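You operate a simulated robot arm through the tools that you are given. There is no shell and no other tool. Be economical: measure what you need, move in short steps, check, and stop when the job is done.

Carry out the task below with a simulated robot arm. There is one attempt and no reset: what you move stays moved.

Task
Take cart two off charge, lock its fixture and release it.
Fine: switch off before you pull the plug; plug on its rest, flap shut, pin home, lever locked; try the handwheel till the display says LOCK TRIED; press the touch button last, the display must say GO.
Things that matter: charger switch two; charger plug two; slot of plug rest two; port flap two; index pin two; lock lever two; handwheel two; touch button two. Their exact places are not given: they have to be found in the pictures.

It is judged by the outcome, as a careful person would: the job done as asked, and still so three seconds after it is handed in. It fails if anything else is knocked over, pushed out of place, dropped, spilled or broken.

Robot
A 6-joint arm with a two-finger parallel gripper on a trunk, on a base that drives. Base frame: it is fixed to the floor where the robot stands at the start and does not move with it; the origin is under the middle of the robot, x ahead of it, y to its left, z up. Readings come in m, degrees, newtons and seconds.
With the tool pointing down near the work surface it reaches from about 0.14 to 0.8 m from the robot's upright axis, wherever it stands. Its first joint turns from -166.0 to 166.0 degrees. Places, roughly: charger switch two [0.4, 0, 1.1]; slot of plug rest two [0.4, 0, 0.6]; port flap two [0.4, 0.1, 0.6]; index pin two [0.4, 0.3, 1]; lock lever two [0.5, 0.2, 1.1]; handwheel two [0.6, 0, 1]; touch button two [0.3, 0, 1.2]. Payload 3.91 kg.
The TCP is the grasp point between the finger pads, 0.03 m short of the fingertips. In the tool frame z runs along the fingers and y along their closing line. The gripper opens to 0.11 m. The fingers are 0.02 m wide and 0.01 m thick; the gripper's body (0.048 by 0.112 m) begins 0.055 m behind the TCP.
Orientation is that of the tool frame in the base frame, as a unit quaternion [w, x, y, z]. With the fingers straight down and closing along the base's y, the tool's x points along the base's -x, its y along +y and its z along -z.

Tools
- The arm moves only by the tool move_arm. Its argument "series" is a list of rows, each an object (a shift or turn left out is 0, a gripper value left out holds the last) with "offset": the shift along the tool's x, y, z in m, a list of three; "angular": the turn, a rotation vector about the tool's x, y, z in degrees, a list of three; "claw": the closure in counts, from 0 (fully open) to 255 (shut). In form: [{"offset": [x, y, z], "angular": [wx, wy, wz], "claw": claw}, ...]. A call has 1 to 10 rows; each row is the pose to reach, as a shift and turn from the pose commanded when the call began, along the tool's axes at that moment. Rows are played at 5 a second. More than 0.05 m and 8.6 degrees between two rows, or a gripper value outside its range, and nothing of the call is played. A pose out of reach is approached as far as the arm can. The call stops where the force on the tool passes 90 N (or 10 N more than at its start, if that is more) or the arm is blocked; 0.2 s more then pass. The fingers move at their own pace (about 0.108 m/s each) and stop on an object; they squeeze with about 35 N. The grip force told is the motor's: it shows also when the fingers shut on nothing. Time passes only in rows, and 0.2 s behind the last, so rows that repeat a pose let the fingers close. The reply holds the time, the measured pose of the TCP, the force on the tool along the base axes, the opening and the grip force, in the units named above and with some noise, and new pictures: "pictures" is both (left out), scene, wrist or none.
- Cameras (640 x 400 px; columns grow to the right, rows downward): "scene" is now at [-0.0789, 0.031, 1.5511]; the picture's right is [0.23, -0.97, 0.00], its down [-0.56, -0.13, -0.82] and it looks along [0.79, 0.19, -0.58] (base axes); focal length 266 px, centre (320, 200). "wrist" rides on the gripper at [0.077, 0.007, -0.114] in the tool frame; the picture's right is [-0.09, 1.00, 0.00], its down [-0.80, -0.07, -0.59] and it looks along [-0.59, -0.05, 0.80] (tool axes); focal length 270 px, centre (320, 200).
- lift_body(by): slides the trunk up (or, below 0, down) by that many m; the arm and the scene camera ride with it, the base frame stays. It gives what a move gives, with no picture.
- steer(legs): drives the robot by 1 to 6 legs, each [ahead, left, turn to the left] in m, m and degrees, along the robot's own axes; the way and the turn of a leg run together, so that a leg with both is an arc; at most 1.5 m and 180 degrees a leg. The arm and the cameras ride along, it lands a little off, and it stops where it bumps. It gives what a move gives, and a new picture of the scene camera.
- aim_head(pan, tilt): turns the head with the scene camera to pan (to the left, within 86 degrees either way) and tilt (down, from -29 to 69), counted from straight ahead of the robot. It gives what a move gives, and a new picture of the scene camera.
- locate(camera, pixels): for up to 12 pixels [column, row] of the newest picture of that camera ("zoom" is the newest enlarged one), the place [x, y, z] in the base frame of the surface seen there, good to about 0.002 m, but the place of the scene camera against the robot may be out by one fixed shift of up to 0.025 m in any direction. It takes no simulated time.
- close_up(camera, box): a new picture of the part [left, top, right, bottom] of that camera's present view, enlarged. It takes no simulated time.
- close_job(): hands the job in; it is judged then, once.

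Go step by step. Measure first, check grasps and placings, and put right what went wrong. The budget is 80 turns and 260 pictures, counting those below and the enlarged ones. Unless the task says otherwise, let go and move clear before handing in, and close with one line.

The tools are called after "Emit:" as name(argument=value, ...) on one line, values as JSON. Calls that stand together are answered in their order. move_arm: Moves the arm, as the interface text tells. Its arguments: {"type":"object","properties":{"series":{"type":"array","items":{"type":"object","properties":{"offset":{"type":"array","items":{"type":"number"}},"angular":{"type":"array","items":{"type":"number"}},"claw":{"type":"number"}}}},"pictures":{"type":"string","enum":["both","scene","wrist","none"]}},"required":["series"]} The other tools are called the same way: lift_body (by) slides the trunk up or down; steer (legs) drives the base; aim_head (pan, tilt) turns the head that bears the scene camera; locate (camera, pixels) gives the place of the surface under pixels of a picture; close_up (camera, box) takes an enlarged picture of a part of a camera's view; close_job () hands the job in.

At the start:

```text
clock: 0.0
eef_pos: [0.3395, 0.1154, 1.3148]
tool_rot: [0.0, 0.0, 1.0, -0.001]
force: [0.2, -1.0, 1.2]
gripper_width: 0.1101
gripper_force: 0.1
trunk travel left (down, up): [-0.475, 0.065]
robot x, y, heading: [-0.0059, -0.0011, -0.1]
head pan, tilt: [13.4, 35.4]
```

scene: 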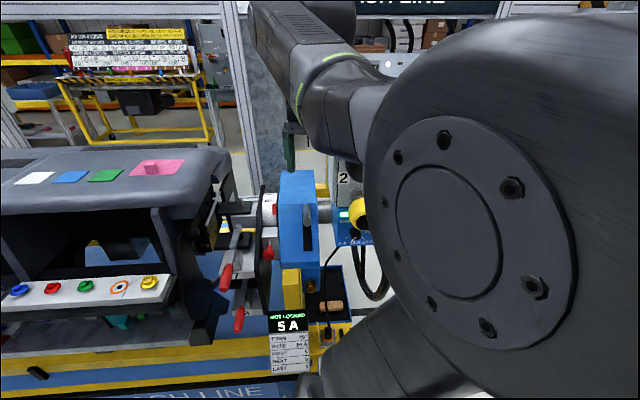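
wrist: 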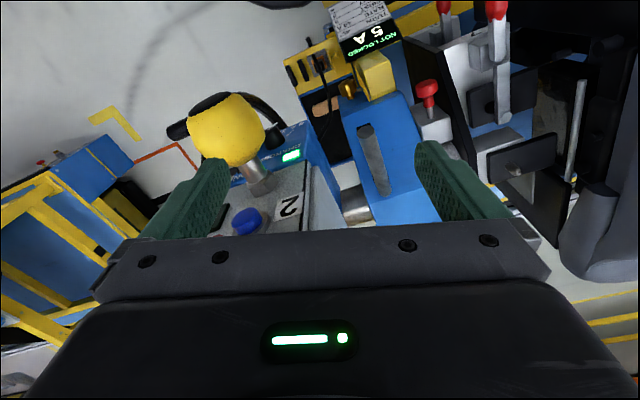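

The scene picture shows a blue fixture (about 300,220) with a lever, a screen "NOT LOCKED 5 A", and a charger "2" partly hidden by the arm. I'll enlarge both views before moving.

Emit:
close_up(camera="scene", box=[200, 150, 400, 380])

Emit:
close_up(camera="wrist", box=[160, 0, 560, 250])

```text
1.74 times, centred on (300, 265) of scene
```

zoom: 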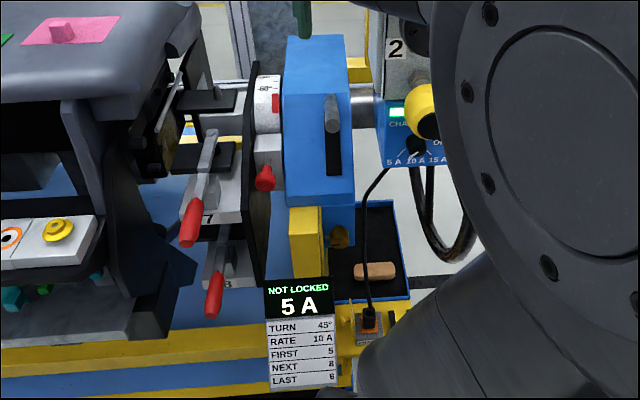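

```text
1.60 times, centred on (360, 125) of wrist
```

zoom: 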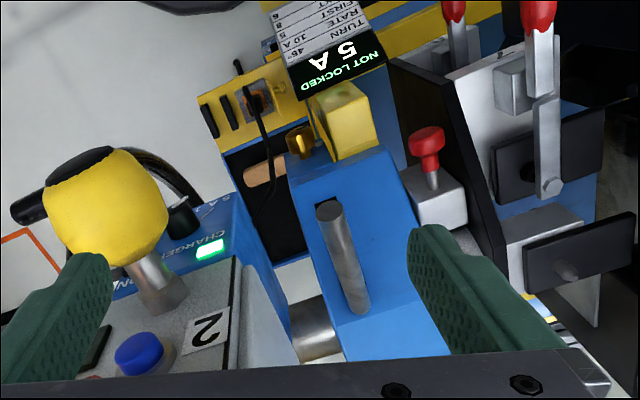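

The wrist view (upside down: top is nearer the robot) shows switch panel, lever and pin. I'll locate key points with the enlarged wrist picture.

Emit:
locate(camera="zoom", pixels=[[105, 205], [208, 250], [138, 348], [330, 215], [355, 305], [425, 140], [300, 140], [265, 170], [258, 95], [235, 115], [182, 218], [350, 60]])

Emit:
locate(camera="wrist", pixels=[[440, 6], [497, 10], [235, 130], [255, 180], [248, 222], [360, 205], [390, 110], [440, 130], [272, 135]])

Emit:
aim_head(pan=-10, tilt=45)

```text
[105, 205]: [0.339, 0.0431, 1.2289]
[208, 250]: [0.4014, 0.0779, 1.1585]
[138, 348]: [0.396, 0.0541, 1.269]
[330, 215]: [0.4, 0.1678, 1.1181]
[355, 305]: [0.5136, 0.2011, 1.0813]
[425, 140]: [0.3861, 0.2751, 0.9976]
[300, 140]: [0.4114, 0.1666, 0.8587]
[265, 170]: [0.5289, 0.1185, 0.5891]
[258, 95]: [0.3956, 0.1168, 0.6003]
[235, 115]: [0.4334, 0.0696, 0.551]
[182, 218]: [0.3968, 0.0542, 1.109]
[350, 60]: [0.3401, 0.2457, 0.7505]
```

```text
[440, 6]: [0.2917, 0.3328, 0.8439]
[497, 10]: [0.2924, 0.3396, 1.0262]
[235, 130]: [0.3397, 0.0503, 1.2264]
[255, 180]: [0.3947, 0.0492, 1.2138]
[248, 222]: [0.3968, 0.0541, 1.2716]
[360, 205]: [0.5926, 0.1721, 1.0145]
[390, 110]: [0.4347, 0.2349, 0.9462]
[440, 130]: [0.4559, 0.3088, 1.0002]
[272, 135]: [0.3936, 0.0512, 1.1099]
```

```text
clock: 0.9
eef_pos: [0.3381, 0.1161, 1.3164]
tool_rot: [0.001, 0.0, 1.0, 0.0]
force: [-0.1, 0.0, -0.1]
gripper_width: 0.11
gripper_force: 0.0
trunk travel left (down, up): [-0.475, 0.065]
robot x, y, heading: [0.0017, 0.0031, 0.1]
head pan, tilt: [-10.0, 45.0]
```

scene: 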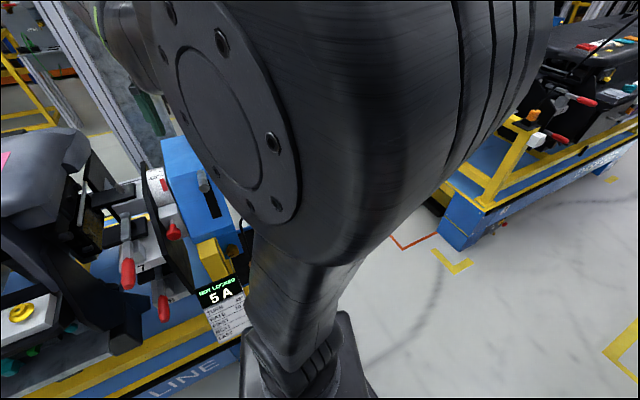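

The arm hides most of the scene view and will need to work horizontally. I'll back the base off 0.35 m to gain clearance, and aim the head at the fixture.

Emit:
steer(legs=[[-0.35, 0, 0]])

Emit:
aim_head(pan=15, tilt=30)

```text
clock: 3.1
eef_pos: [-0.0121, 0.1173, 1.3169]
tool_rot: [0.0, -0.001, 1.0, 0.0]
force: [0.2, -0.1, -0.2]
gripper_width: 0.1098
gripper_force: 0.1
trunk travel left (down, up): [-0.475, 0.065]
robot x, y, heading: [-0.3486, -0.0023, -0.1]
head pan, tilt: [-10.0, 45.0]
```

scene: 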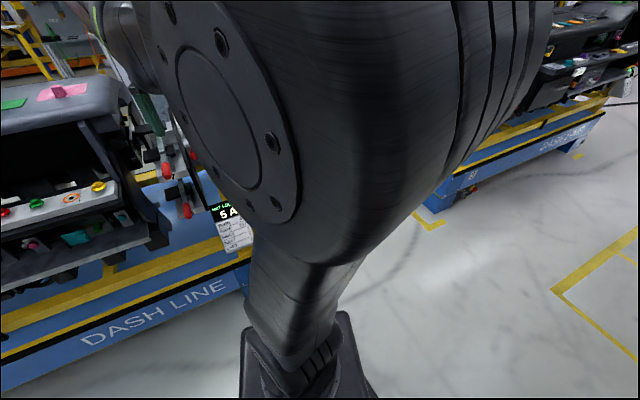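

```text
clock: 4.0
eef_pos: [-0.0113, 0.1156, 1.3169]
tool_rot: [-0.001, -0.001, 1.0, 0.0]
force: [0.5, 0.4, -0.2]
gripper_width: 0.1098
gripper_force: 0.0
trunk travel left (down, up): [-0.475, 0.065]
robot x, y, heading: [-0.3511, 0.0005, -0.1]
head pan, tilt: [15.0, 30.0]
```

scene: 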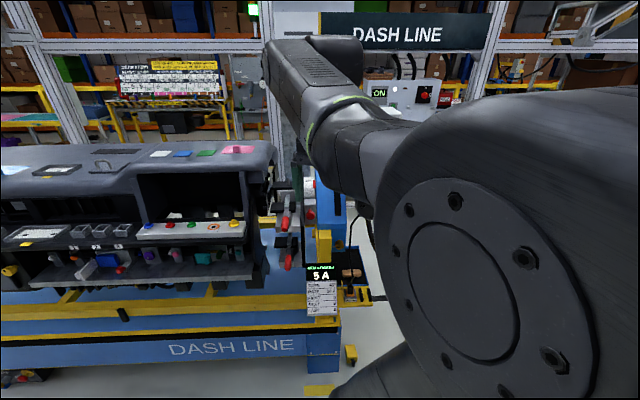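

Now I turn the tool in clear space to point forward (+x) with the camera on top: first half.

Emit:
move_arm(series=[{"angular": [-6, 0, 6]}, {"angular": [-12, 0, 12]}, {"angular": [-18, 0, 18]}, {"angular": [-24, 0, 24]}, {"angular": [-30, 0, 30]}, {"angular": [-36, 0, 36]}, {"angular": [-42, 0, 42]}, {"angular": [-48, 0, 48]}, {"angular": [-54, 0, 54]}, {"angular": [-60, 0, 60]}], pictures="scene")

Emit:
move_arm(series=[{"angular": [-6, 0, 6]}, {"angular": [-12, 0, 12]}, {"angular": [-18, 0, 18]}, {"angular": [-24, 0, 24]}, {"angular": [-30, 0, 30]}, {"angular": [-36, 0, 36]}, {"angular": [-42, 0, 42]}, {"angular": [-48, 0, 48]}, {"angular": [-54, 0, 54]}, {"angular": [-60, 0, 60]}], pictures="both")

```text
clock: 6.2
eef_pos: [0.0176, 0.1249, 1.2765]
tool_rot: [-0.048, 0.5, 0.744, 0.44]
force: [2.0, -0.1, 0.2]
gripper_width: 0.1098
gripper_force: 0.0
trunk travel left (down, up): [-0.475, 0.065]
robot x, y, heading: [-0.3489, 0.0029, 0.3]
head pan, tilt: [15.0, 30.0]
```

scene: 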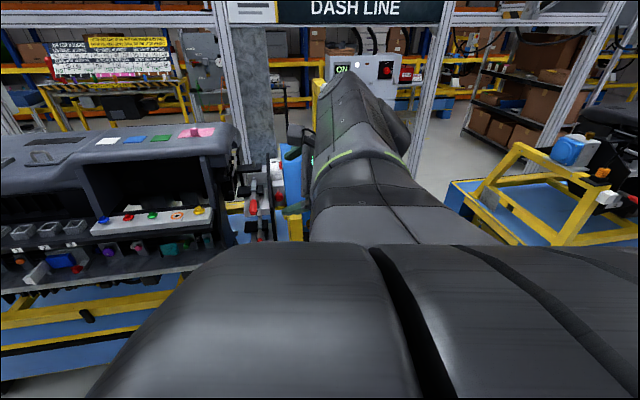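

```text
clock: 6.6
eef_pos: [0.0237, 0.1269, 1.268]
tool_rot: [-0.058, 0.528, 0.717, 0.452]
force: [0.5, -0.4, 0.0]
gripper_width: 0.1097
gripper_force: 0.1
trunk travel left (down, up): [-0.475, 0.065]
robot x, y, heading: [-0.35, -0.0031, -0.0]
head pan, tilt: [15.0, 30.0]
stopped in row 1: the arm was blocked; the commanded pose is now the measured one
```

scene: 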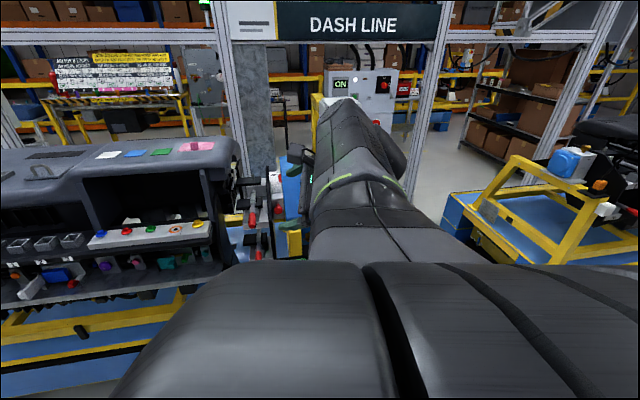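
wrist: 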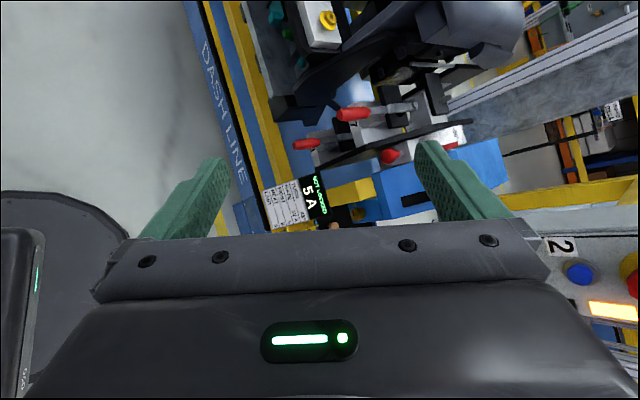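

Blocked: the wrist is too close to the trunk. I'll extend the tool 0.2 m forward, then continue turning.

Emit:
move_arm(series=[{"offset": [-0.0218, 0.0405, 0.0197]}, {"offset": [-0.0437, 0.081, 0.0394]}, {"offset": [-0.0655, 0.1215, 0.0591]}, {"offset": [-0.0874, 0.162, 0.0788]}, {"offset": [-0.0874, 0.162, 0.0788], "angular": [-5, 0, 5]}, {"offset": [-0.0874, 0.162, 0.0788], "angular": [-11, 0, 11]}, {"offset": [-0.0874, 0.162, 0.0788], "angular": [-17, 0, 17]}], pictures="both")

```text
clock: 8.2
eef_pos: [0.2219, 0.1271, 1.2726]
tool_rot: [-0.043, 0.628, 0.557, 0.542]
force: [0.0, -0.1, 0.0]
gripper_width: 0.1102
gripper_force: 0.1
trunk travel left (down, up): [-0.475, 0.065]
robot x, y, heading: [-0.3519, 0.0025, 0.0]
head pan, tilt: [15.0, 30.0]
```

scene: 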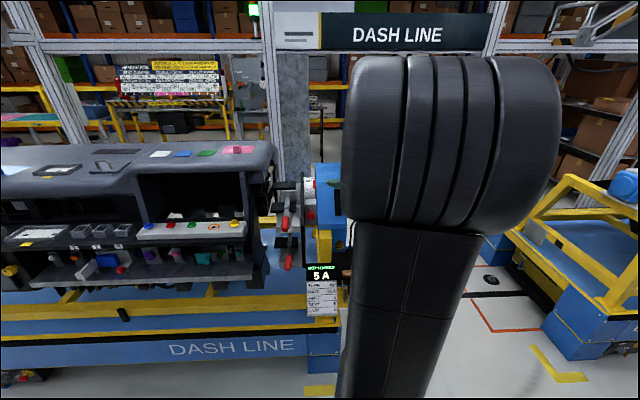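
wrist: 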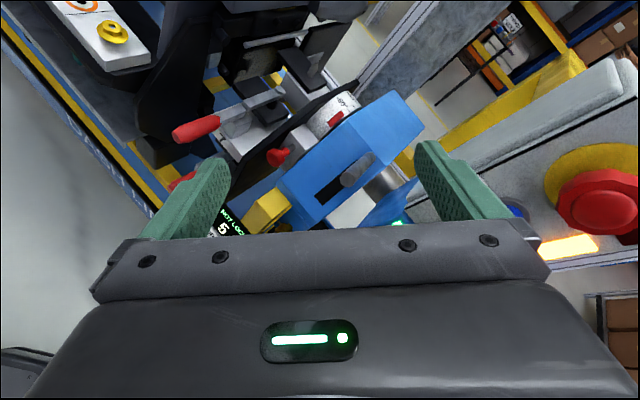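

Good, it turns now. I finish the turn to face straight ahead.

Emit:
move_arm(series=[{"angular": [-6.4, 0.9, 5.5]}, {"angular": [-12.9, 1.85, 11.1]}, {"angular": [-19.3, 2.8, 16.6]}, {"angular": [-25.8, 3.7, 22.1]}, {"angular": [-32.2, 4.6, 27.7]}, {"angular": [-38.7, 5.5, 33.2]}, {"angular": [-45.1, 6.5, 38.7]}, {"angular": [-51.6, 7.4, 44.3]}], pictures="both")

```text
clock: 10.0
eef_pos: [0.2218, 0.0509, 1.2911]
tool_rot: [-0.016, 0.712, 0.014, 0.702]
force: [0.1, 0.4, 0.6]
gripper_width: 0.11
gripper_force: 0.0
out of reach, approached as far as the arm can: row 7, 8
trunk travel left (down, up): [-0.475, 0.065]
robot x, y, heading: [-0.3477, -0.0026, 0.0]
head pan, tilt: [15.0, 30.0]
```

scene: 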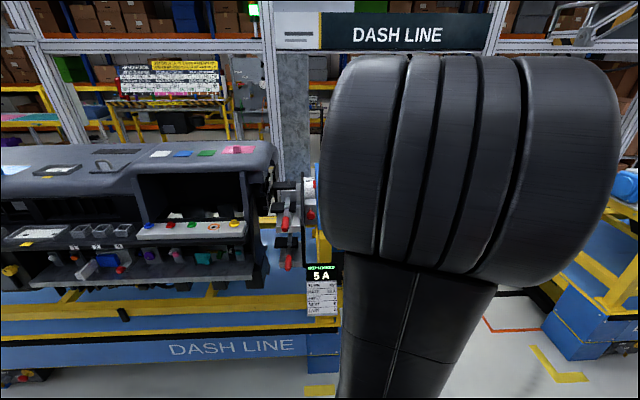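
wrist: 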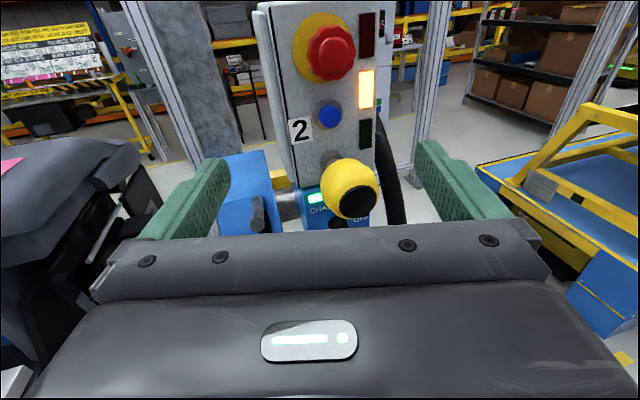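

The tool now points forward; the pillar shows the e-stop, blue button, lights, the yellow touch button (350,195) and the charger below. I'll lower the trunk to view the charger and fixture.

Emit:
lift_body(by=-0.16)

Emit:
move_arm(series=[{"offset": [0, 0, -0.04]}], pictures="both")

Emit:
close_up(camera="wrist", box=[180, 40, 460, 230])

```text
clock: 11.8
eef_pos: [0.2205, 0.0521, 1.132]
tool_rot: [-0.016, 0.711, 0.015, 0.703]
force: [-0.6, -0.7, -0.8]
gripper_width: 0.1099
gripper_force: 0.1
trunk travel left (down, up): [-0.315, 0.225]
robot x, y, heading: [-0.3504, 0.0011, 0.2]
head pan, tilt: [15.0, 30.0]
```

```text
clock: 12.2
eef_pos: [0.181, 0.0514, 1.132]
tool_rot: [-0.016, 0.711, 0.014, 0.702]
force: [1.1, 0.2, -0.1]
gripper_width: 0.1099
gripper_force: 0.2
trunk travel left (down, up): [-0.315, 0.225]
robot x, y, heading: [-0.3503, -0.0028, 0.2]
head pan, tilt: [15.0, 30.0]
```

scene: 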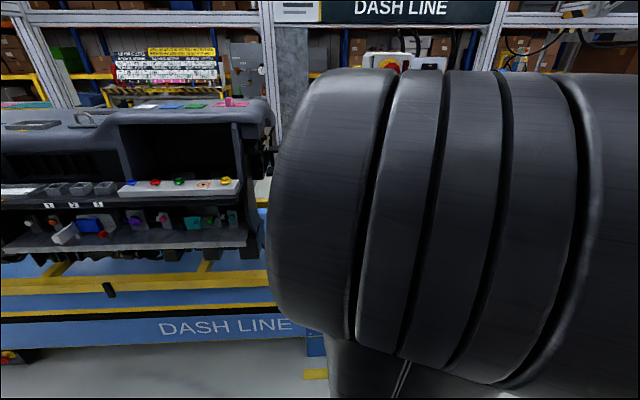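
wrist: 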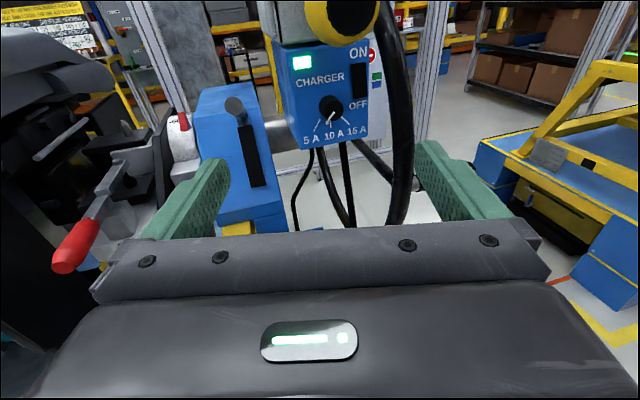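

```text
2.11 times, centred on (320, 135) of wrist
```

zoom: 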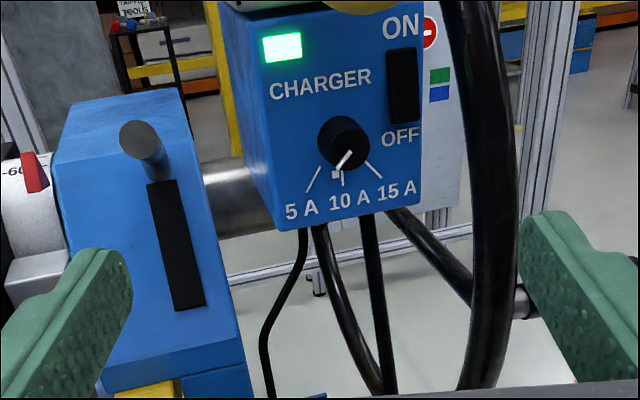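

The charger face shows: rocker switch (zoom 402,85; ON top, OFF bottom), rate dial, lever at top of its slot (145,145), handwheel rim (480,150), pin dial. Locating them.

Emit:
locate(camera="zoom", pixels=[[402, 62], [402, 85], [402, 112], [430, 180], [140, 135], [160, 165], [165, 190], [190, 300], [482, 60], [490, 200], [485, 330], [280, 180]])

Emit:
locate(camera="wrist", pixels=[[330, 18], [355, 10], [345, 140], [300, 200], [185, 120], [237, 228], [392, 150], [360, 150], [270, 130], [372, 150]])

```text
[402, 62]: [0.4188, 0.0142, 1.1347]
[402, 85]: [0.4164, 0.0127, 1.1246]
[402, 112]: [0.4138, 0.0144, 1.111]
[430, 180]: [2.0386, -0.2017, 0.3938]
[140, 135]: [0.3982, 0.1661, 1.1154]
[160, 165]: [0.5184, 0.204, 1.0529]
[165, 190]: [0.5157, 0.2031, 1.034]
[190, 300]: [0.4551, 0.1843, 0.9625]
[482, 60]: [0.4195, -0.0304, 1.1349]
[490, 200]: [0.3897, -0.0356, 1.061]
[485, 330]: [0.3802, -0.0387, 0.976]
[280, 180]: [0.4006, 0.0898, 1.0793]
```

```text
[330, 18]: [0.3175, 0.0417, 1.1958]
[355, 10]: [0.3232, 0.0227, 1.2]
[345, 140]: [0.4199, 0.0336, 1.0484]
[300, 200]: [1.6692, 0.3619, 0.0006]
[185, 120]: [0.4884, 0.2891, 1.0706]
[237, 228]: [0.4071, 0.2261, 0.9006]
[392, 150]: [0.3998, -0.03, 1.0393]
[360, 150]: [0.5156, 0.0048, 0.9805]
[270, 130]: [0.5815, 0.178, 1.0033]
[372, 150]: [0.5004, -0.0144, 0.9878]
```

Rocker's OFF end is at (0.414,0.014,1.111) and the fixture is yawed about 12°. I'll shut the fingers and come to a standoff, pitched up ~22° so camera and body stay below the touch button.

Emit:
move_arm(series=[{"offset": [-0.01, 0.011, 0.03], "angular": [2.4, 5.6, 0.5], "claw": 255}, {"offset": [-0.02, 0.022, 0.065], "angular": [4.8, 11.3, 0.9], "claw": 255}, {"offset": [-0.03, 0.034, 0.1], "angular": [7.2, 17, 1.4], "claw": 255}, {"offset": [-0.038, 0.048, 0.14], "angular": [9.6, 22.6, 1.9], "claw": 255}, {"offset": [-0.042, 0.0561, 0.165], "angular": [9.6, 22.6, 1.9], "claw": 255}], pictures="wrist")

```text
clock: 13.4
eef_pos: [0.3498, 0.0006, 1.0885]
tool_rot: [-0.09, 0.556, 0.059, 0.824]
force: [-0.8, 0.0, 0.0]
gripper_width: 0.0001
gripper_force: 34.9
trunk travel left (down, up): [-0.315, 0.225]
robot x, y, heading: [-0.348, -0.0008, 0.3]
head pan, tilt: [15.0, 30.0]
```

wrist: 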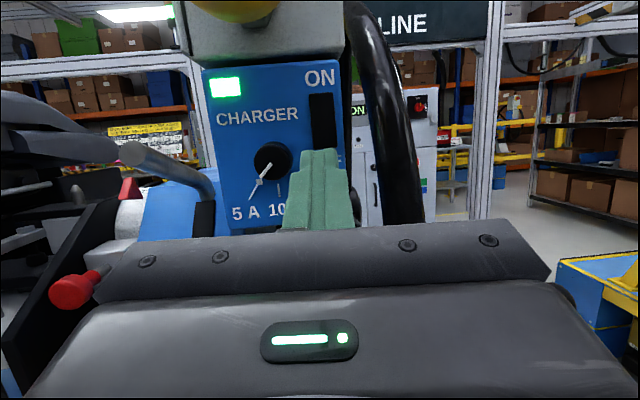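

The fingertip lines up below the rocker (323,120). I raise slightly and press the OFF end, then back off and look.

Emit:
move_arm(series=[{"offset": [0.0056, 0, 0.025], "claw": 255}, {"offset": [0.0056, 0, 0.034], "claw": 255}, {"offset": [0.0056, 0, 0.04], "claw": 255}, {"offset": [0.0056, 0, 0.045], "claw": 255}, {"offset": [0.0056, 0, 0.049], "claw": 255}], pictures="wrist")

Emit:
move_arm(series=[{"offset": [0, 0, -0.03], "claw": 255}, {"offset": [-0.01, 0, -0.07], "claw": 255}], pictures="wrist")

Emit:
close_up(camera="wrist", box=[180, 20, 400, 230])

```text
clock: 14.6
eef_pos: [0.3841, 0.0089, 1.1081]
tool_rot: [-0.089, 0.558, 0.059, 0.823]
force: [-53.4, -6.7, -27.6]
gripper_width: 0.0002
gripper_force: 35.7
trunk travel left (down, up): [-0.315, 0.225]
robot x, y, heading: [-0.3501, -0.0001, 0.1]
head pan, tilt: [15.0, 30.0]
```

wrist: 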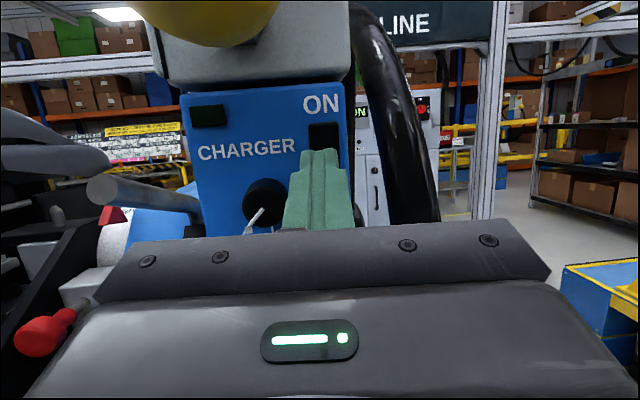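

```text
clock: 15.2
eef_pos: [0.3315, -0.002, 1.0761]
tool_rot: [-0.089, 0.556, 0.057, 0.825]
force: [0.3, -0.3, 0.4]
gripper_width: 0.0
gripper_force: 35.0
trunk travel left (down, up): [-0.315, 0.225]
robot x, y, heading: [-0.3497, -0.0015, 0.1]
head pan, tilt: [15.0, 30.0]
```

wrist: 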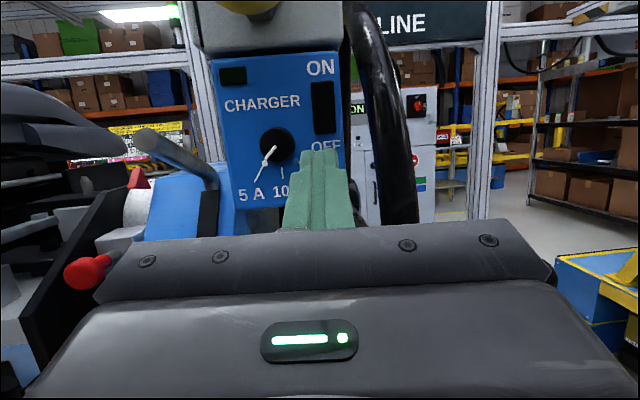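

```text
1.90 times, centred on (290, 125) of wrist
```

zoom: 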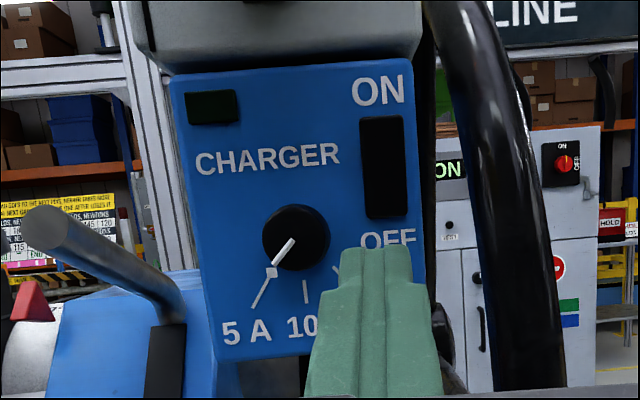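

The charger lamp (zoom 212,105) is dark: switched off. Next the plug: I back out, level the tool, lower the trunk and look at the port and rest.

Emit:
move_arm(series=[{"offset": [0, 0, -0.045], "angular": [0, -7, 0], "claw": 255}, {"offset": [0, 0, -0.09], "angular": [0, -14, 0], "claw": 200}, {"offset": [0, 0, -0.135], "angular": [0, -22, 0], "claw": 100}, {"offset": [0, 0, -0.16], "angular": [0, -30, 0], "claw": 0}, {"offset": [0, 0, -0.16], "angular": [0, -36, 0], "claw": 0}], pictures="none")

Emit:
lift_body(by=-0.15)

Emit:
move_arm(series=[{"offset": [0, 0, 0]}], pictures="both")

Emit:
close_up(camera="wrist", box=[200, 60, 440, 230])

```text
clock: 16.4
eef_pos: [0.1862, -0.0333, 1.0176]
tool_rot: [-0.066, 0.785, 0.082, 0.611]
force: [-0.8, 0.6, -0.2]
gripper_width: 0.1101
gripper_force: 0.0
trunk travel left (down, up): [-0.315, 0.225]
robot x, y, heading: [-0.3509, -0.0018, -0.1]
head pan, tilt: [15.0, 30.0]
```

```text
clock: 18.2
eef_pos: [0.1872, -0.0327, 0.8674]
tool_rot: [-0.067, 0.784, 0.083, 0.612]
force: [-0.8, 0.3, -0.3]
gripper_width: 0.1101
gripper_force: 0.1
trunk travel left (down, up): [-0.165, 0.375]
robot x, y, heading: [-0.3497, 0.0013, 0.1]
head pan, tilt: [15.0, 30.0]
```

```text
clock: 18.6
eef_pos: [0.186, -0.0325, 0.8679]
tool_rot: [-0.066, 0.784, 0.082, 0.611]
force: [0.0, 1.0, 0.8]
gripper_width: 0.1097
gripper_force: 0.0
trunk travel left (down, up): [-0.165, 0.375]
robot x, y, heading: [-0.3498, -0.0031, 0.3]
head pan, tilt: [15.0, 30.0]
```

scene: 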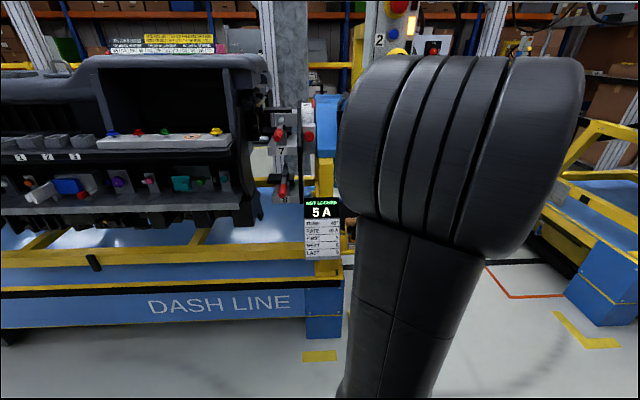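
wrist: 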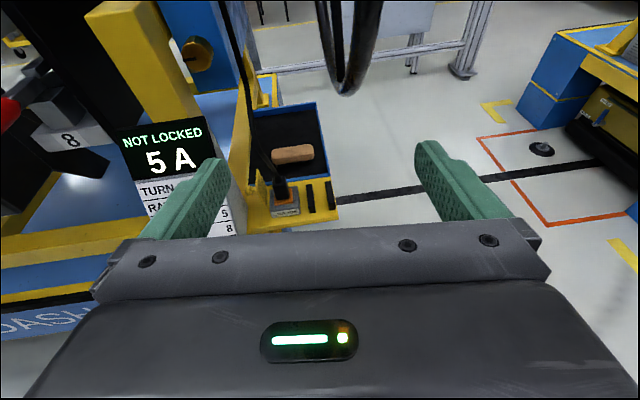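

```text
2.35 times, centred on (320, 145) of wrist
```

zoom: 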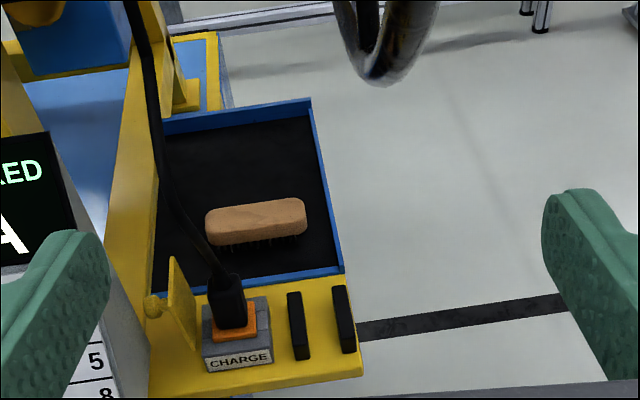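

The CHARGE port with the black plug (zoom 230,300), the open yellow flap at its left, and the rest with two black blades (300,325)/(343,318) are visible. Locating.

Emit:
locate(camera="zoom", pixels=[[228, 282], [232, 318], [222, 345], [236, 357], [182, 300], [150, 305], [293, 296], [302, 350], [337, 290], [347, 345], [322, 330], [270, 370]])

Emit:
close_up(camera="wrist", box=[240, 150, 350, 225])

```text
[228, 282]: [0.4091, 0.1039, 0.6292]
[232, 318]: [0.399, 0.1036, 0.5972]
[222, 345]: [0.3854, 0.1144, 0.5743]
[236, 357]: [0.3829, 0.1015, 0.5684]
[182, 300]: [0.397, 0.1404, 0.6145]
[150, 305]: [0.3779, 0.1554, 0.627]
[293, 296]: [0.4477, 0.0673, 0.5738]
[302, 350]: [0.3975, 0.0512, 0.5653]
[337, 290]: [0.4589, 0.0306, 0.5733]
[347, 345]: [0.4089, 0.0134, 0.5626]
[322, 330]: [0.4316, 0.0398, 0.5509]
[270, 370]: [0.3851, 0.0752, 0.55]
```

```text
5.33 times, centred on (295, 188) of wrist
```

zoom: 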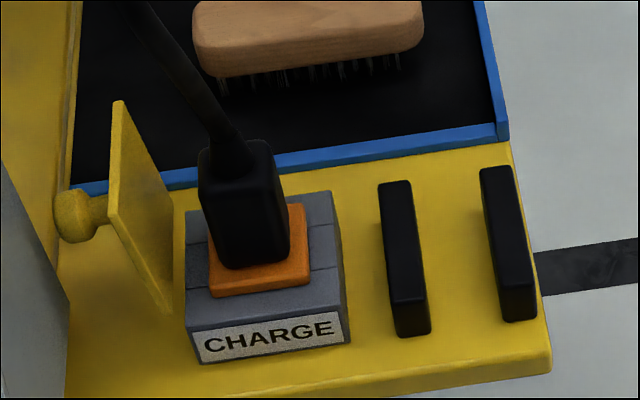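

I measure port, plug, flap and rails finely from this enlargement.

Emit:
locate(camera="zoom", pixels=[[208, 155], [262, 145], [215, 262], [285, 240], [222, 290], [305, 280], [300, 215], [394, 186], [412, 295], [494, 172], [515, 285], [455, 250]])

Emit:
locate(camera="zoom", pixels=[[196, 322], [340, 308], [330, 196], [120, 110], [165, 200], [165, 300], [70, 215], [100, 205], [240, 160], [225, 110], [185, 60], [120, 200]])

```text
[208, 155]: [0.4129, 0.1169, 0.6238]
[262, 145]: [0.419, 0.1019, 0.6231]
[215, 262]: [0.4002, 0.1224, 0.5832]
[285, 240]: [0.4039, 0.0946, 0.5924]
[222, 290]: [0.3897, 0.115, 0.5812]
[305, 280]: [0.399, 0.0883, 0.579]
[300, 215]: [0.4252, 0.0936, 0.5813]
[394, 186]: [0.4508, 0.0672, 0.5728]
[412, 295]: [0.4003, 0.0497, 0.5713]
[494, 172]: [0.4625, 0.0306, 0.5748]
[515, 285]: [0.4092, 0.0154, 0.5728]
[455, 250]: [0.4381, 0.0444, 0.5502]
```

```text
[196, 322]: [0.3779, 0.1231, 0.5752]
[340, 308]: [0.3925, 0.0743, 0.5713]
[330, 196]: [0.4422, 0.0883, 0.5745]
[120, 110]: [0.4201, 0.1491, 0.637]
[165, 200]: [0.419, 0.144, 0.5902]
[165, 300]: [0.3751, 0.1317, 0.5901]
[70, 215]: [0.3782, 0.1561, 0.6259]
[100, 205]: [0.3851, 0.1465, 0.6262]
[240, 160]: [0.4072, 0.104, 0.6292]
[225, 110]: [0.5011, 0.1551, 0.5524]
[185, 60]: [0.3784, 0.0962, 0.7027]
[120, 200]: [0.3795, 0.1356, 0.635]
```

Yaw of the cart is ~17°; plug centre ≈(0.410,0.106), slot centre ≈(0.431,0.041), i.e. purely sideways. I'll approach the plug horizontally from the front with fingers on its left and right, standing off 0.1 m first.

Emit:
lift_body(by=-0.15)

Emit:
move_arm(series=[{"offset": [-0.0147, -0.016, 0.0342], "angular": [1.6, 4.7, -0.2], "claw": 172}, {"offset": [-0.0294, -0.0319, 0.0684], "angular": [3.2, 9.3, -0.4], "claw": 172}, {"offset": [-0.0441, -0.0479, 0.1026], "angular": [4.8, 14, -0.6], "claw": 172}, {"offset": [-0.0588, -0.0638, 0.1368], "angular": [4.8, 14, -0.6], "claw": 172}, {"offset": [-0.0735, -0.0798, 0.171], "angular": [4.8, 14, -0.6], "claw": 172}], pictures="both")

Emit:
close_up(camera="wrist", box=[180, 40, 460, 230])

```text
clock: 20.3
eef_pos: [0.1855, -0.0328, 0.7168]
tool_rot: [-0.065, 0.784, 0.081, 0.612]
force: [0.2, 0.2, -0.7]
gripper_width: 0.1099
gripper_force: 0.0
trunk travel left (down, up): [-0.015, 0.525]
robot x, y, heading: [-0.3505, -0.0005, -0.0]
head pan, tilt: [15.0, 30.0]
```

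```text
clock: 21.5
eef_pos: [0.3145, 0.0761, 0.6053]
tool_rot: [-0.105, 0.699, 0.103, 0.7]
force: [0.6, 0.0, 0.6]
gripper_width: 0.0359
gripper_force: 0.0
trunk travel left (down, up): [-0.015, 0.525]
robot x, y, heading: [-0.3511, -0.0009, 0.1]
head pan, tilt: [15.0, 30.0]
```

scene: 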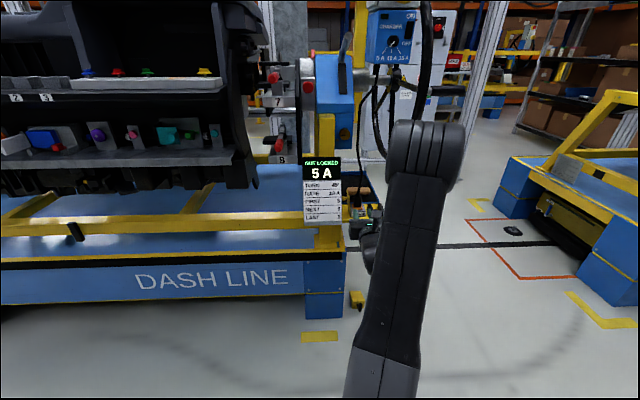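
wrist: 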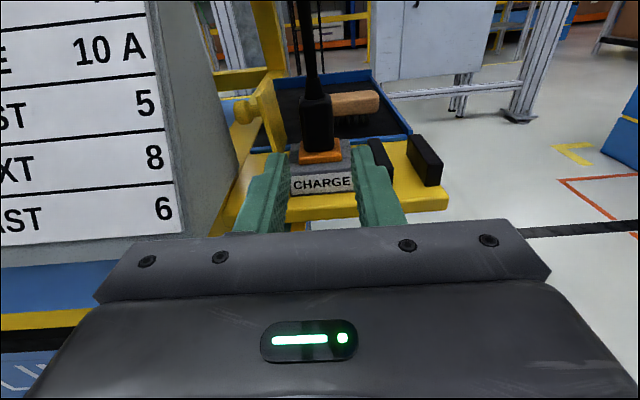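

```text
2.11 times, centred on (320, 135) of wrist
```

zoom: 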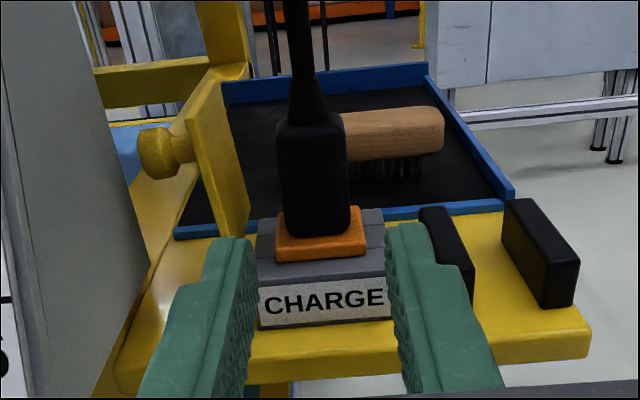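

The fingers straddle the line to the plug (zoom 315,180). Precise check of plug faces, then advance.

Emit:
locate(camera="zoom", pixels=[[284, 180], [315, 190], [344, 180], [315, 225], [278, 245], [362, 240], [220, 110], [245, 205], [310, 130], [435, 215], [520, 210], [300, 60]])

```text
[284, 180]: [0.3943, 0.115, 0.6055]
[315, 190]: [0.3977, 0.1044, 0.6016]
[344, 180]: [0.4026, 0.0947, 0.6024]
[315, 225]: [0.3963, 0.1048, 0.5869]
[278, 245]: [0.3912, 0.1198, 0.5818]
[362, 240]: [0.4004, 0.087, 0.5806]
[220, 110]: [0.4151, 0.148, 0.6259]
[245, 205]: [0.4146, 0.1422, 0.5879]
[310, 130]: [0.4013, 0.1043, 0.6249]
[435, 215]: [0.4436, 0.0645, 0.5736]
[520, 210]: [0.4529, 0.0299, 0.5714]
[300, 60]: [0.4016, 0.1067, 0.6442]
```

Plug is 3 mm left of the tool line and ~0.1 m ahead. Advance, then close on it.

Emit:
move_arm(series=[{"offset": [0, -0.003, 0.045], "claw": 172}, {"offset": [0, -0.003, 0.075], "claw": 172}, {"offset": [0, -0.003, 0.097], "claw": 172}, {"offset": [0, -0.003, 0.097], "claw": 255}, {"offset": [0, -0.003, 0.097], "claw": 255}, {"offset": [0, -0.003, 0.097], "claw": 255}], pictures="wrist")

```text
clock: 22.2
eef_pos: [0.3817, 0.0993, 0.6049]
tool_rot: [-0.106, 0.701, 0.106, 0.697]
force: [-43.5, -11.5, 20.0]
gripper_width: 0.0363
gripper_force: 0.8
trunk travel left (down, up): [-0.015, 0.525]
robot x, y, heading: [-0.3533, -0.0031, -0.1]
head pan, tilt: [15.0, 30.0]
stopped in row 3: the force on the tool passed its limit (the readings are from after the stop); the commanded pose is now the measured one
```

wrist: 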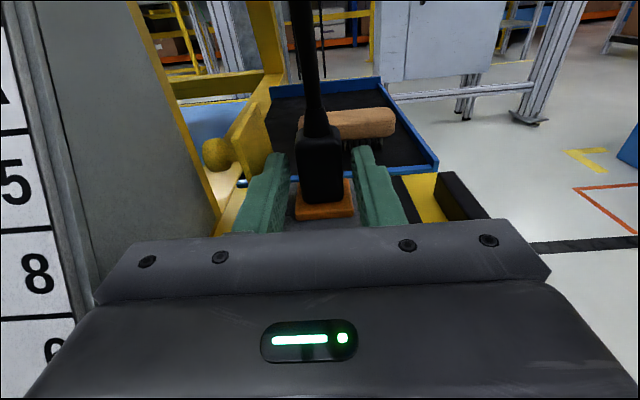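

Contact stopped the advance (about 45 N straight back, 20 N up). I'll find out what was touched: check the gray panel at left, the flap and box.

Emit:
locate(camera="wrist", pixels=[[30, 60], [100, 150], [180, 150], [215, 222], [110, 240], [265, 160], [255, 150], [215, 150], [272, 180], [318, 170], [365, 180], [320, 212]])

Emit:
close_up(camera="wrist", box=[190, 90, 430, 240])

Emit:
close_up(camera="scene", box=[290, 100, 490, 290])

```text
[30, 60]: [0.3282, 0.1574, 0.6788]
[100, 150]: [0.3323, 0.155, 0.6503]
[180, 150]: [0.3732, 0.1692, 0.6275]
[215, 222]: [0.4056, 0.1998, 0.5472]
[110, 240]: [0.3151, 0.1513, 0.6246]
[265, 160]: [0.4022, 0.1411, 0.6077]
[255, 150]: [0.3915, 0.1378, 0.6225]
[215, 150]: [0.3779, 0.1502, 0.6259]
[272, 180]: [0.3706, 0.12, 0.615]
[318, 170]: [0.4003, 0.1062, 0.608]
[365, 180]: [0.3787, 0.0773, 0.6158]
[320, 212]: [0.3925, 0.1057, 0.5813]
```

```text
2.67 times, centred on (310, 165) of wrist
```

zoom: 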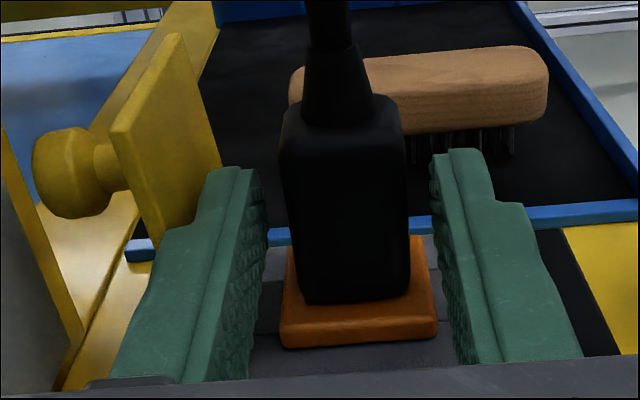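

```text
2.11 times, centred on (390, 195) of scene
```

zoom: 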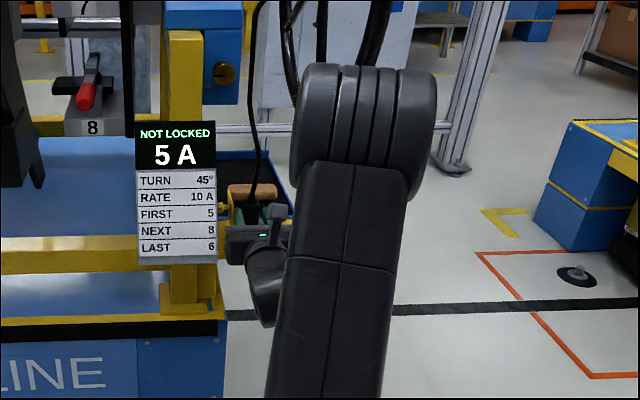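

The gray panel clears the gripper sides by ~1 cm, so the contact may be the wrist housing seen under the gripper (scene zoom 265,290). Locating it against the card and cart.

Emit:
locate(camera="zoom", pixels=[[265, 290], [255, 262], [240, 245], [270, 235], [275, 210], [215, 200], [215, 150], [200, 300], [215, 330], [190, 290], [235, 205], [222, 250]])

```text
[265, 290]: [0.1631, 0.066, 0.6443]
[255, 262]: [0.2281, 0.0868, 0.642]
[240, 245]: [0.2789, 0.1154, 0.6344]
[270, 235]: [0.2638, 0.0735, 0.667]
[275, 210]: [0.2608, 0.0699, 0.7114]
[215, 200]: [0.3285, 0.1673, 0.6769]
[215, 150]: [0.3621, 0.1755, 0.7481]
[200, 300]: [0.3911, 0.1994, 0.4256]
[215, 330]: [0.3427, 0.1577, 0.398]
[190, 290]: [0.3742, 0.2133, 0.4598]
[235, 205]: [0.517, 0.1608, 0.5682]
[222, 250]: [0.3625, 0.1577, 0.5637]
```

Likely the left finger's thick base meets the flap's front edge; tips already overlap half of the plug and lateral alignment is within 1 mm. I'll back 5 mm, narrow the opening to ~28 mm, and advance gently.

Emit:
move_arm(series=[{"offset": [0, 0, -0.006], "claw": 172}, {"offset": [0, 0, -0.006], "claw": 190}, {"offset": [0, 0, 0.002], "claw": 190}, {"offset": [0, 0, 0.01], "claw": 190}, {"offset": [0, 0, 0.016], "claw": 190}], pictures="wrist")

Emit:
close_up(camera="wrist", box=[190, 90, 430, 240])

```text
clock: 23.4
eef_pos: [0.4004, 0.1064, 0.5978]
tool_rot: [-0.105, 0.704, 0.105, 0.695]
force: [-0.4, -0.2, -0.3]
gripper_width: 0.0281
gripper_force: 0.1
trunk travel left (down, up): [-0.015, 0.525]
robot x, y, heading: [-0.3512, -0.0004, -0.4]
head pan, tilt: [15.0, 30.0]
```

wrist: 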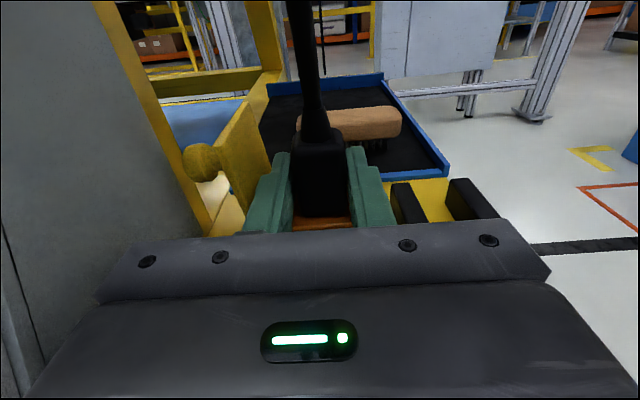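

```text
2.67 times, centred on (310, 165) of wrist
```

zoom: 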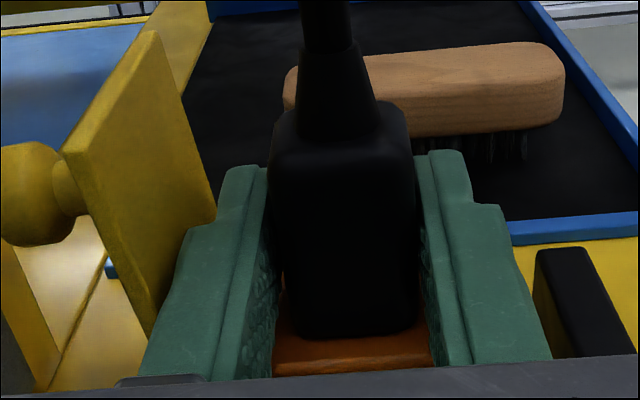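

Now free of contact with fingers around the plug body. Close the grip and pull straight up in small steps.

Emit:
move_arm(series=[{"claw": 255}, {"claw": 255}, {"offset": [0.004, 0, 0], "claw": 255}, {"offset": [0.01, 0, 0], "claw": 255}, {"offset": [0.018, 0, 0], "claw": 255}, {"offset": [0.03, 0, 0], "claw": 255}], pictures="wrist")

Emit:
close_up(camera="wrist", box=[190, 90, 430, 240])

```text
clock: 24.8
eef_pos: [0.4013, 0.1072, 0.6275]
tool_rot: [-0.107, 0.703, 0.107, 0.695]
force: [0.0, -0.4, -1.5]
gripper_width: 0.0258
gripper_force: 35.0
trunk travel left (down, up): [-0.015, 0.525]
robot x, y, heading: [-0.3508, -0.0009, -0.3]
head pan, tilt: [15.0, 30.0]
```

wrist: 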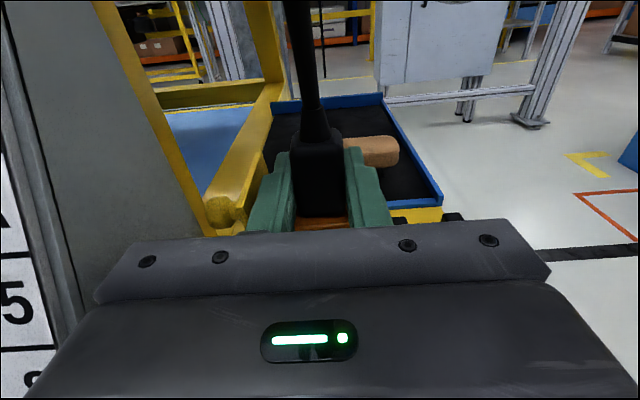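

```text
2.67 times, centred on (310, 165) of wrist
```

zoom: 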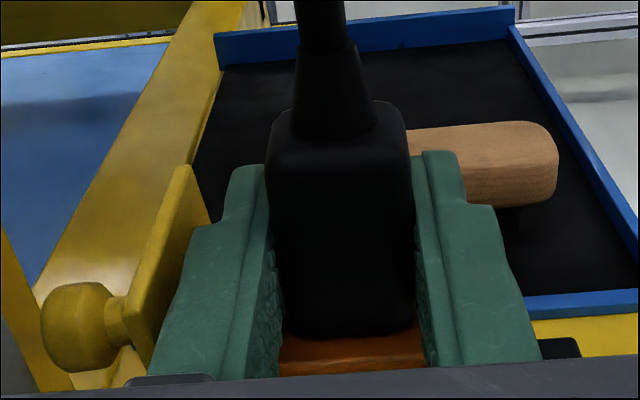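

The plug came out together with its orange collar (grip width 25.8 mm). I raise it further and view the rails to refine the slot position.

Emit:
move_arm(series=[{"offset": [0.03, 0, 0], "claw": 255}, {"offset": [0.05, 0.02, 0], "claw": 255}, {"offset": [0.05, 0.0675, 0], "claw": 255}, {"offset": [0.05, 0.0675, 0], "claw": 255}], pictures="both")

Emit:
close_up(camera="scene", box=[300, 140, 440, 260])

```text
clock: 25.8
eef_pos: [0.423, 0.0412, 0.6776]
tool_rot: [-0.105, 0.704, 0.105, 0.694]
force: [-0.1, -0.2, -1.3]
gripper_width: 0.0254
gripper_force: 35.3
trunk travel left (down, up): [-0.015, 0.525]
robot x, y, heading: [-0.3505, -0.0029, 0.0]
head pan, tilt: [15.0, 30.0]
```

scene: 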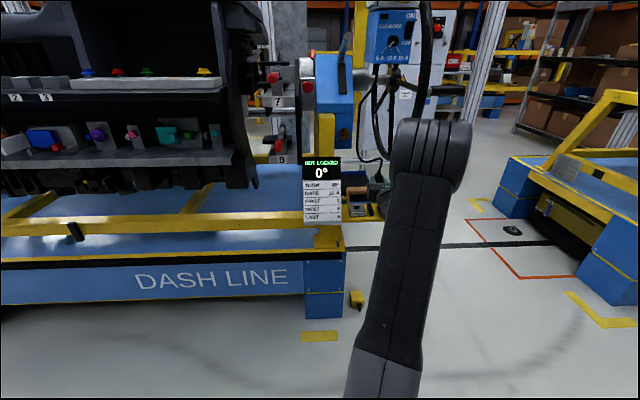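
wrist: 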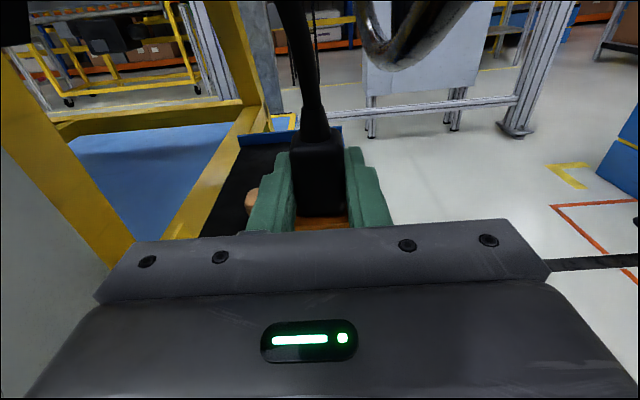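

```text
3.33 times, centred on (370, 200) of scene
```

zoom: 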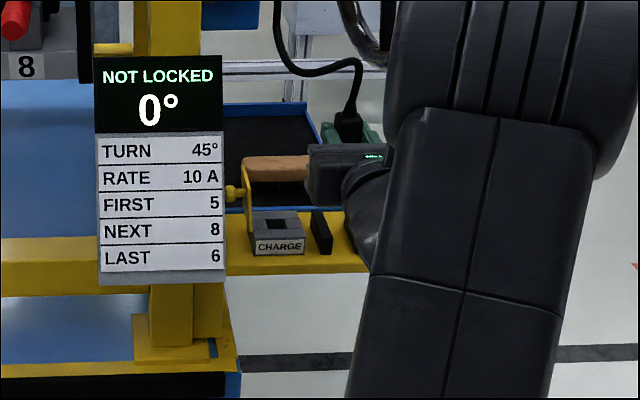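

Display now reads 0° (off charge), and the empty port is visible. I shift 2.7 mm right to the slot centre and lower partway, then check.

Emit:
move_arm(series=[{"offset": [-0.015, 0.0027, 0], "claw": 255}, {"offset": [-0.03, 0.0027, 0], "claw": 255}, {"offset": [-0.04, 0.0027, 0], "claw": 255}], pictures="both")

Emit:
close_up(camera="wrist", box=[190, 90, 430, 240])

```text
clock: 26.6
eef_pos: [0.4221, 0.0391, 0.6376]
tool_rot: [-0.106, 0.705, 0.106, 0.693]
force: [-0.2, 0.2, -0.2]
gripper_width: 0.0255
gripper_force: 34.7
trunk travel left (down, up): [-0.015, 0.525]
robot x, y, heading: [-0.3529, 0.0014, 0.2]
head pan, tilt: [15.0, 30.0]
```

scene: 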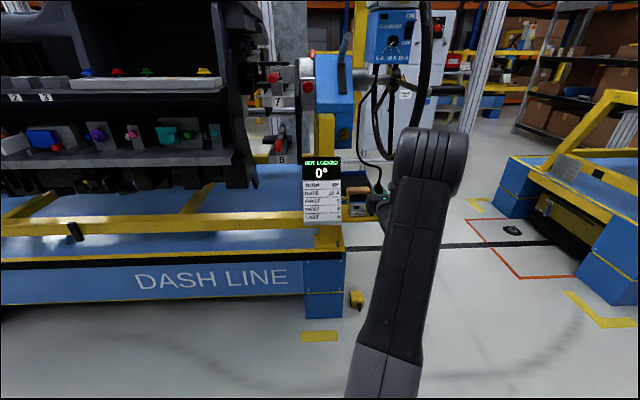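
wrist: 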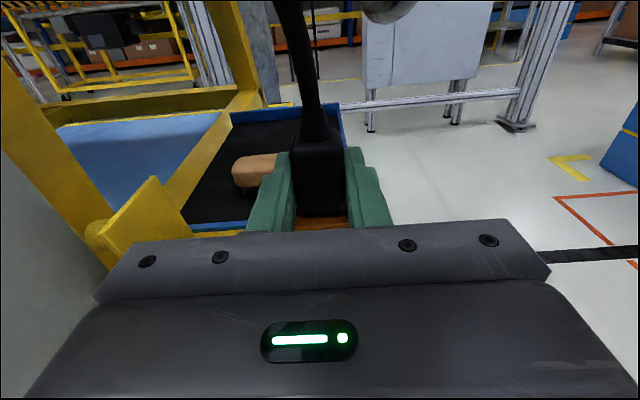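

```text
2.67 times, centred on (310, 165) of wrist
```

zoom: 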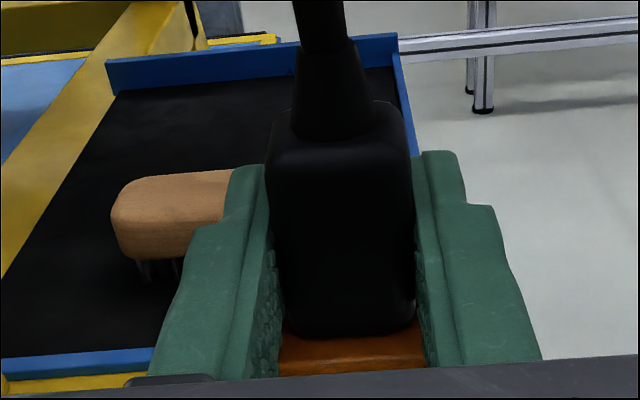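

Lateral alignment reads u=0.0859 against 0.0863 target. Lower gently onto the rest.

Emit:
move_arm(series=[{"offset": [-0.012, 0, 0], "claw": 255}, {"offset": [-0.022, 0, 0], "claw": 255}, {"offset": [-0.03, 0, 0], "claw": 255}, {"offset": [-0.035, 0, 0], "claw": 255}, {"offset": [-0.039, 0, 0], "claw": 255}], pictures="wrist")

Emit:
close_up(camera="wrist", box=[190, 90, 430, 240])

```text
clock: 27.8
eef_pos: [0.4222, 0.0388, 0.5987]
tool_rot: [-0.105, 0.704, 0.105, 0.694]
force: [0.2, -0.3, -0.7]
gripper_width: 0.0254
gripper_force: 34.9
trunk travel left (down, up): [-0.015, 0.525]
robot x, y, heading: [-0.353, 0.0006, 0.1]
head pan, tilt: [15.0, 30.0]
```

wrist: 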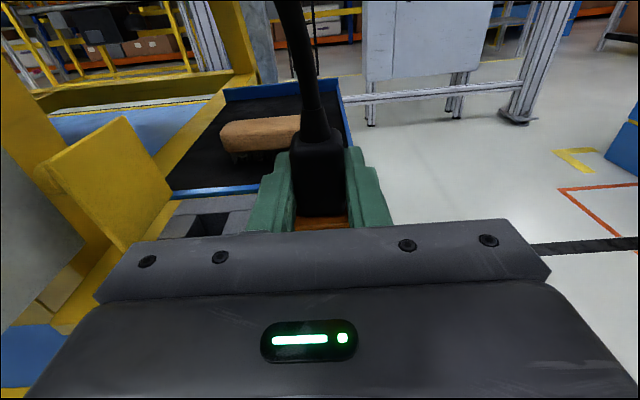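

```text
2.67 times, centred on (310, 165) of wrist
```

zoom: 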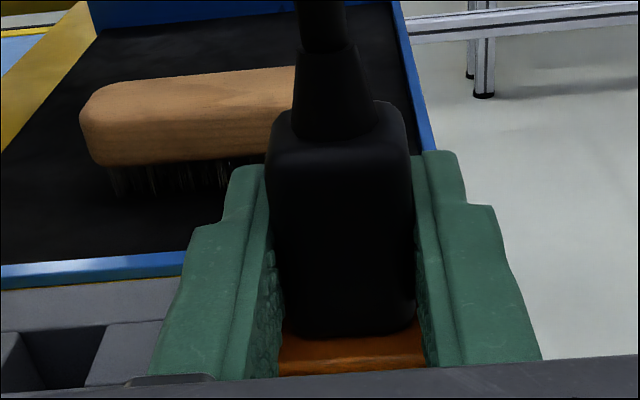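

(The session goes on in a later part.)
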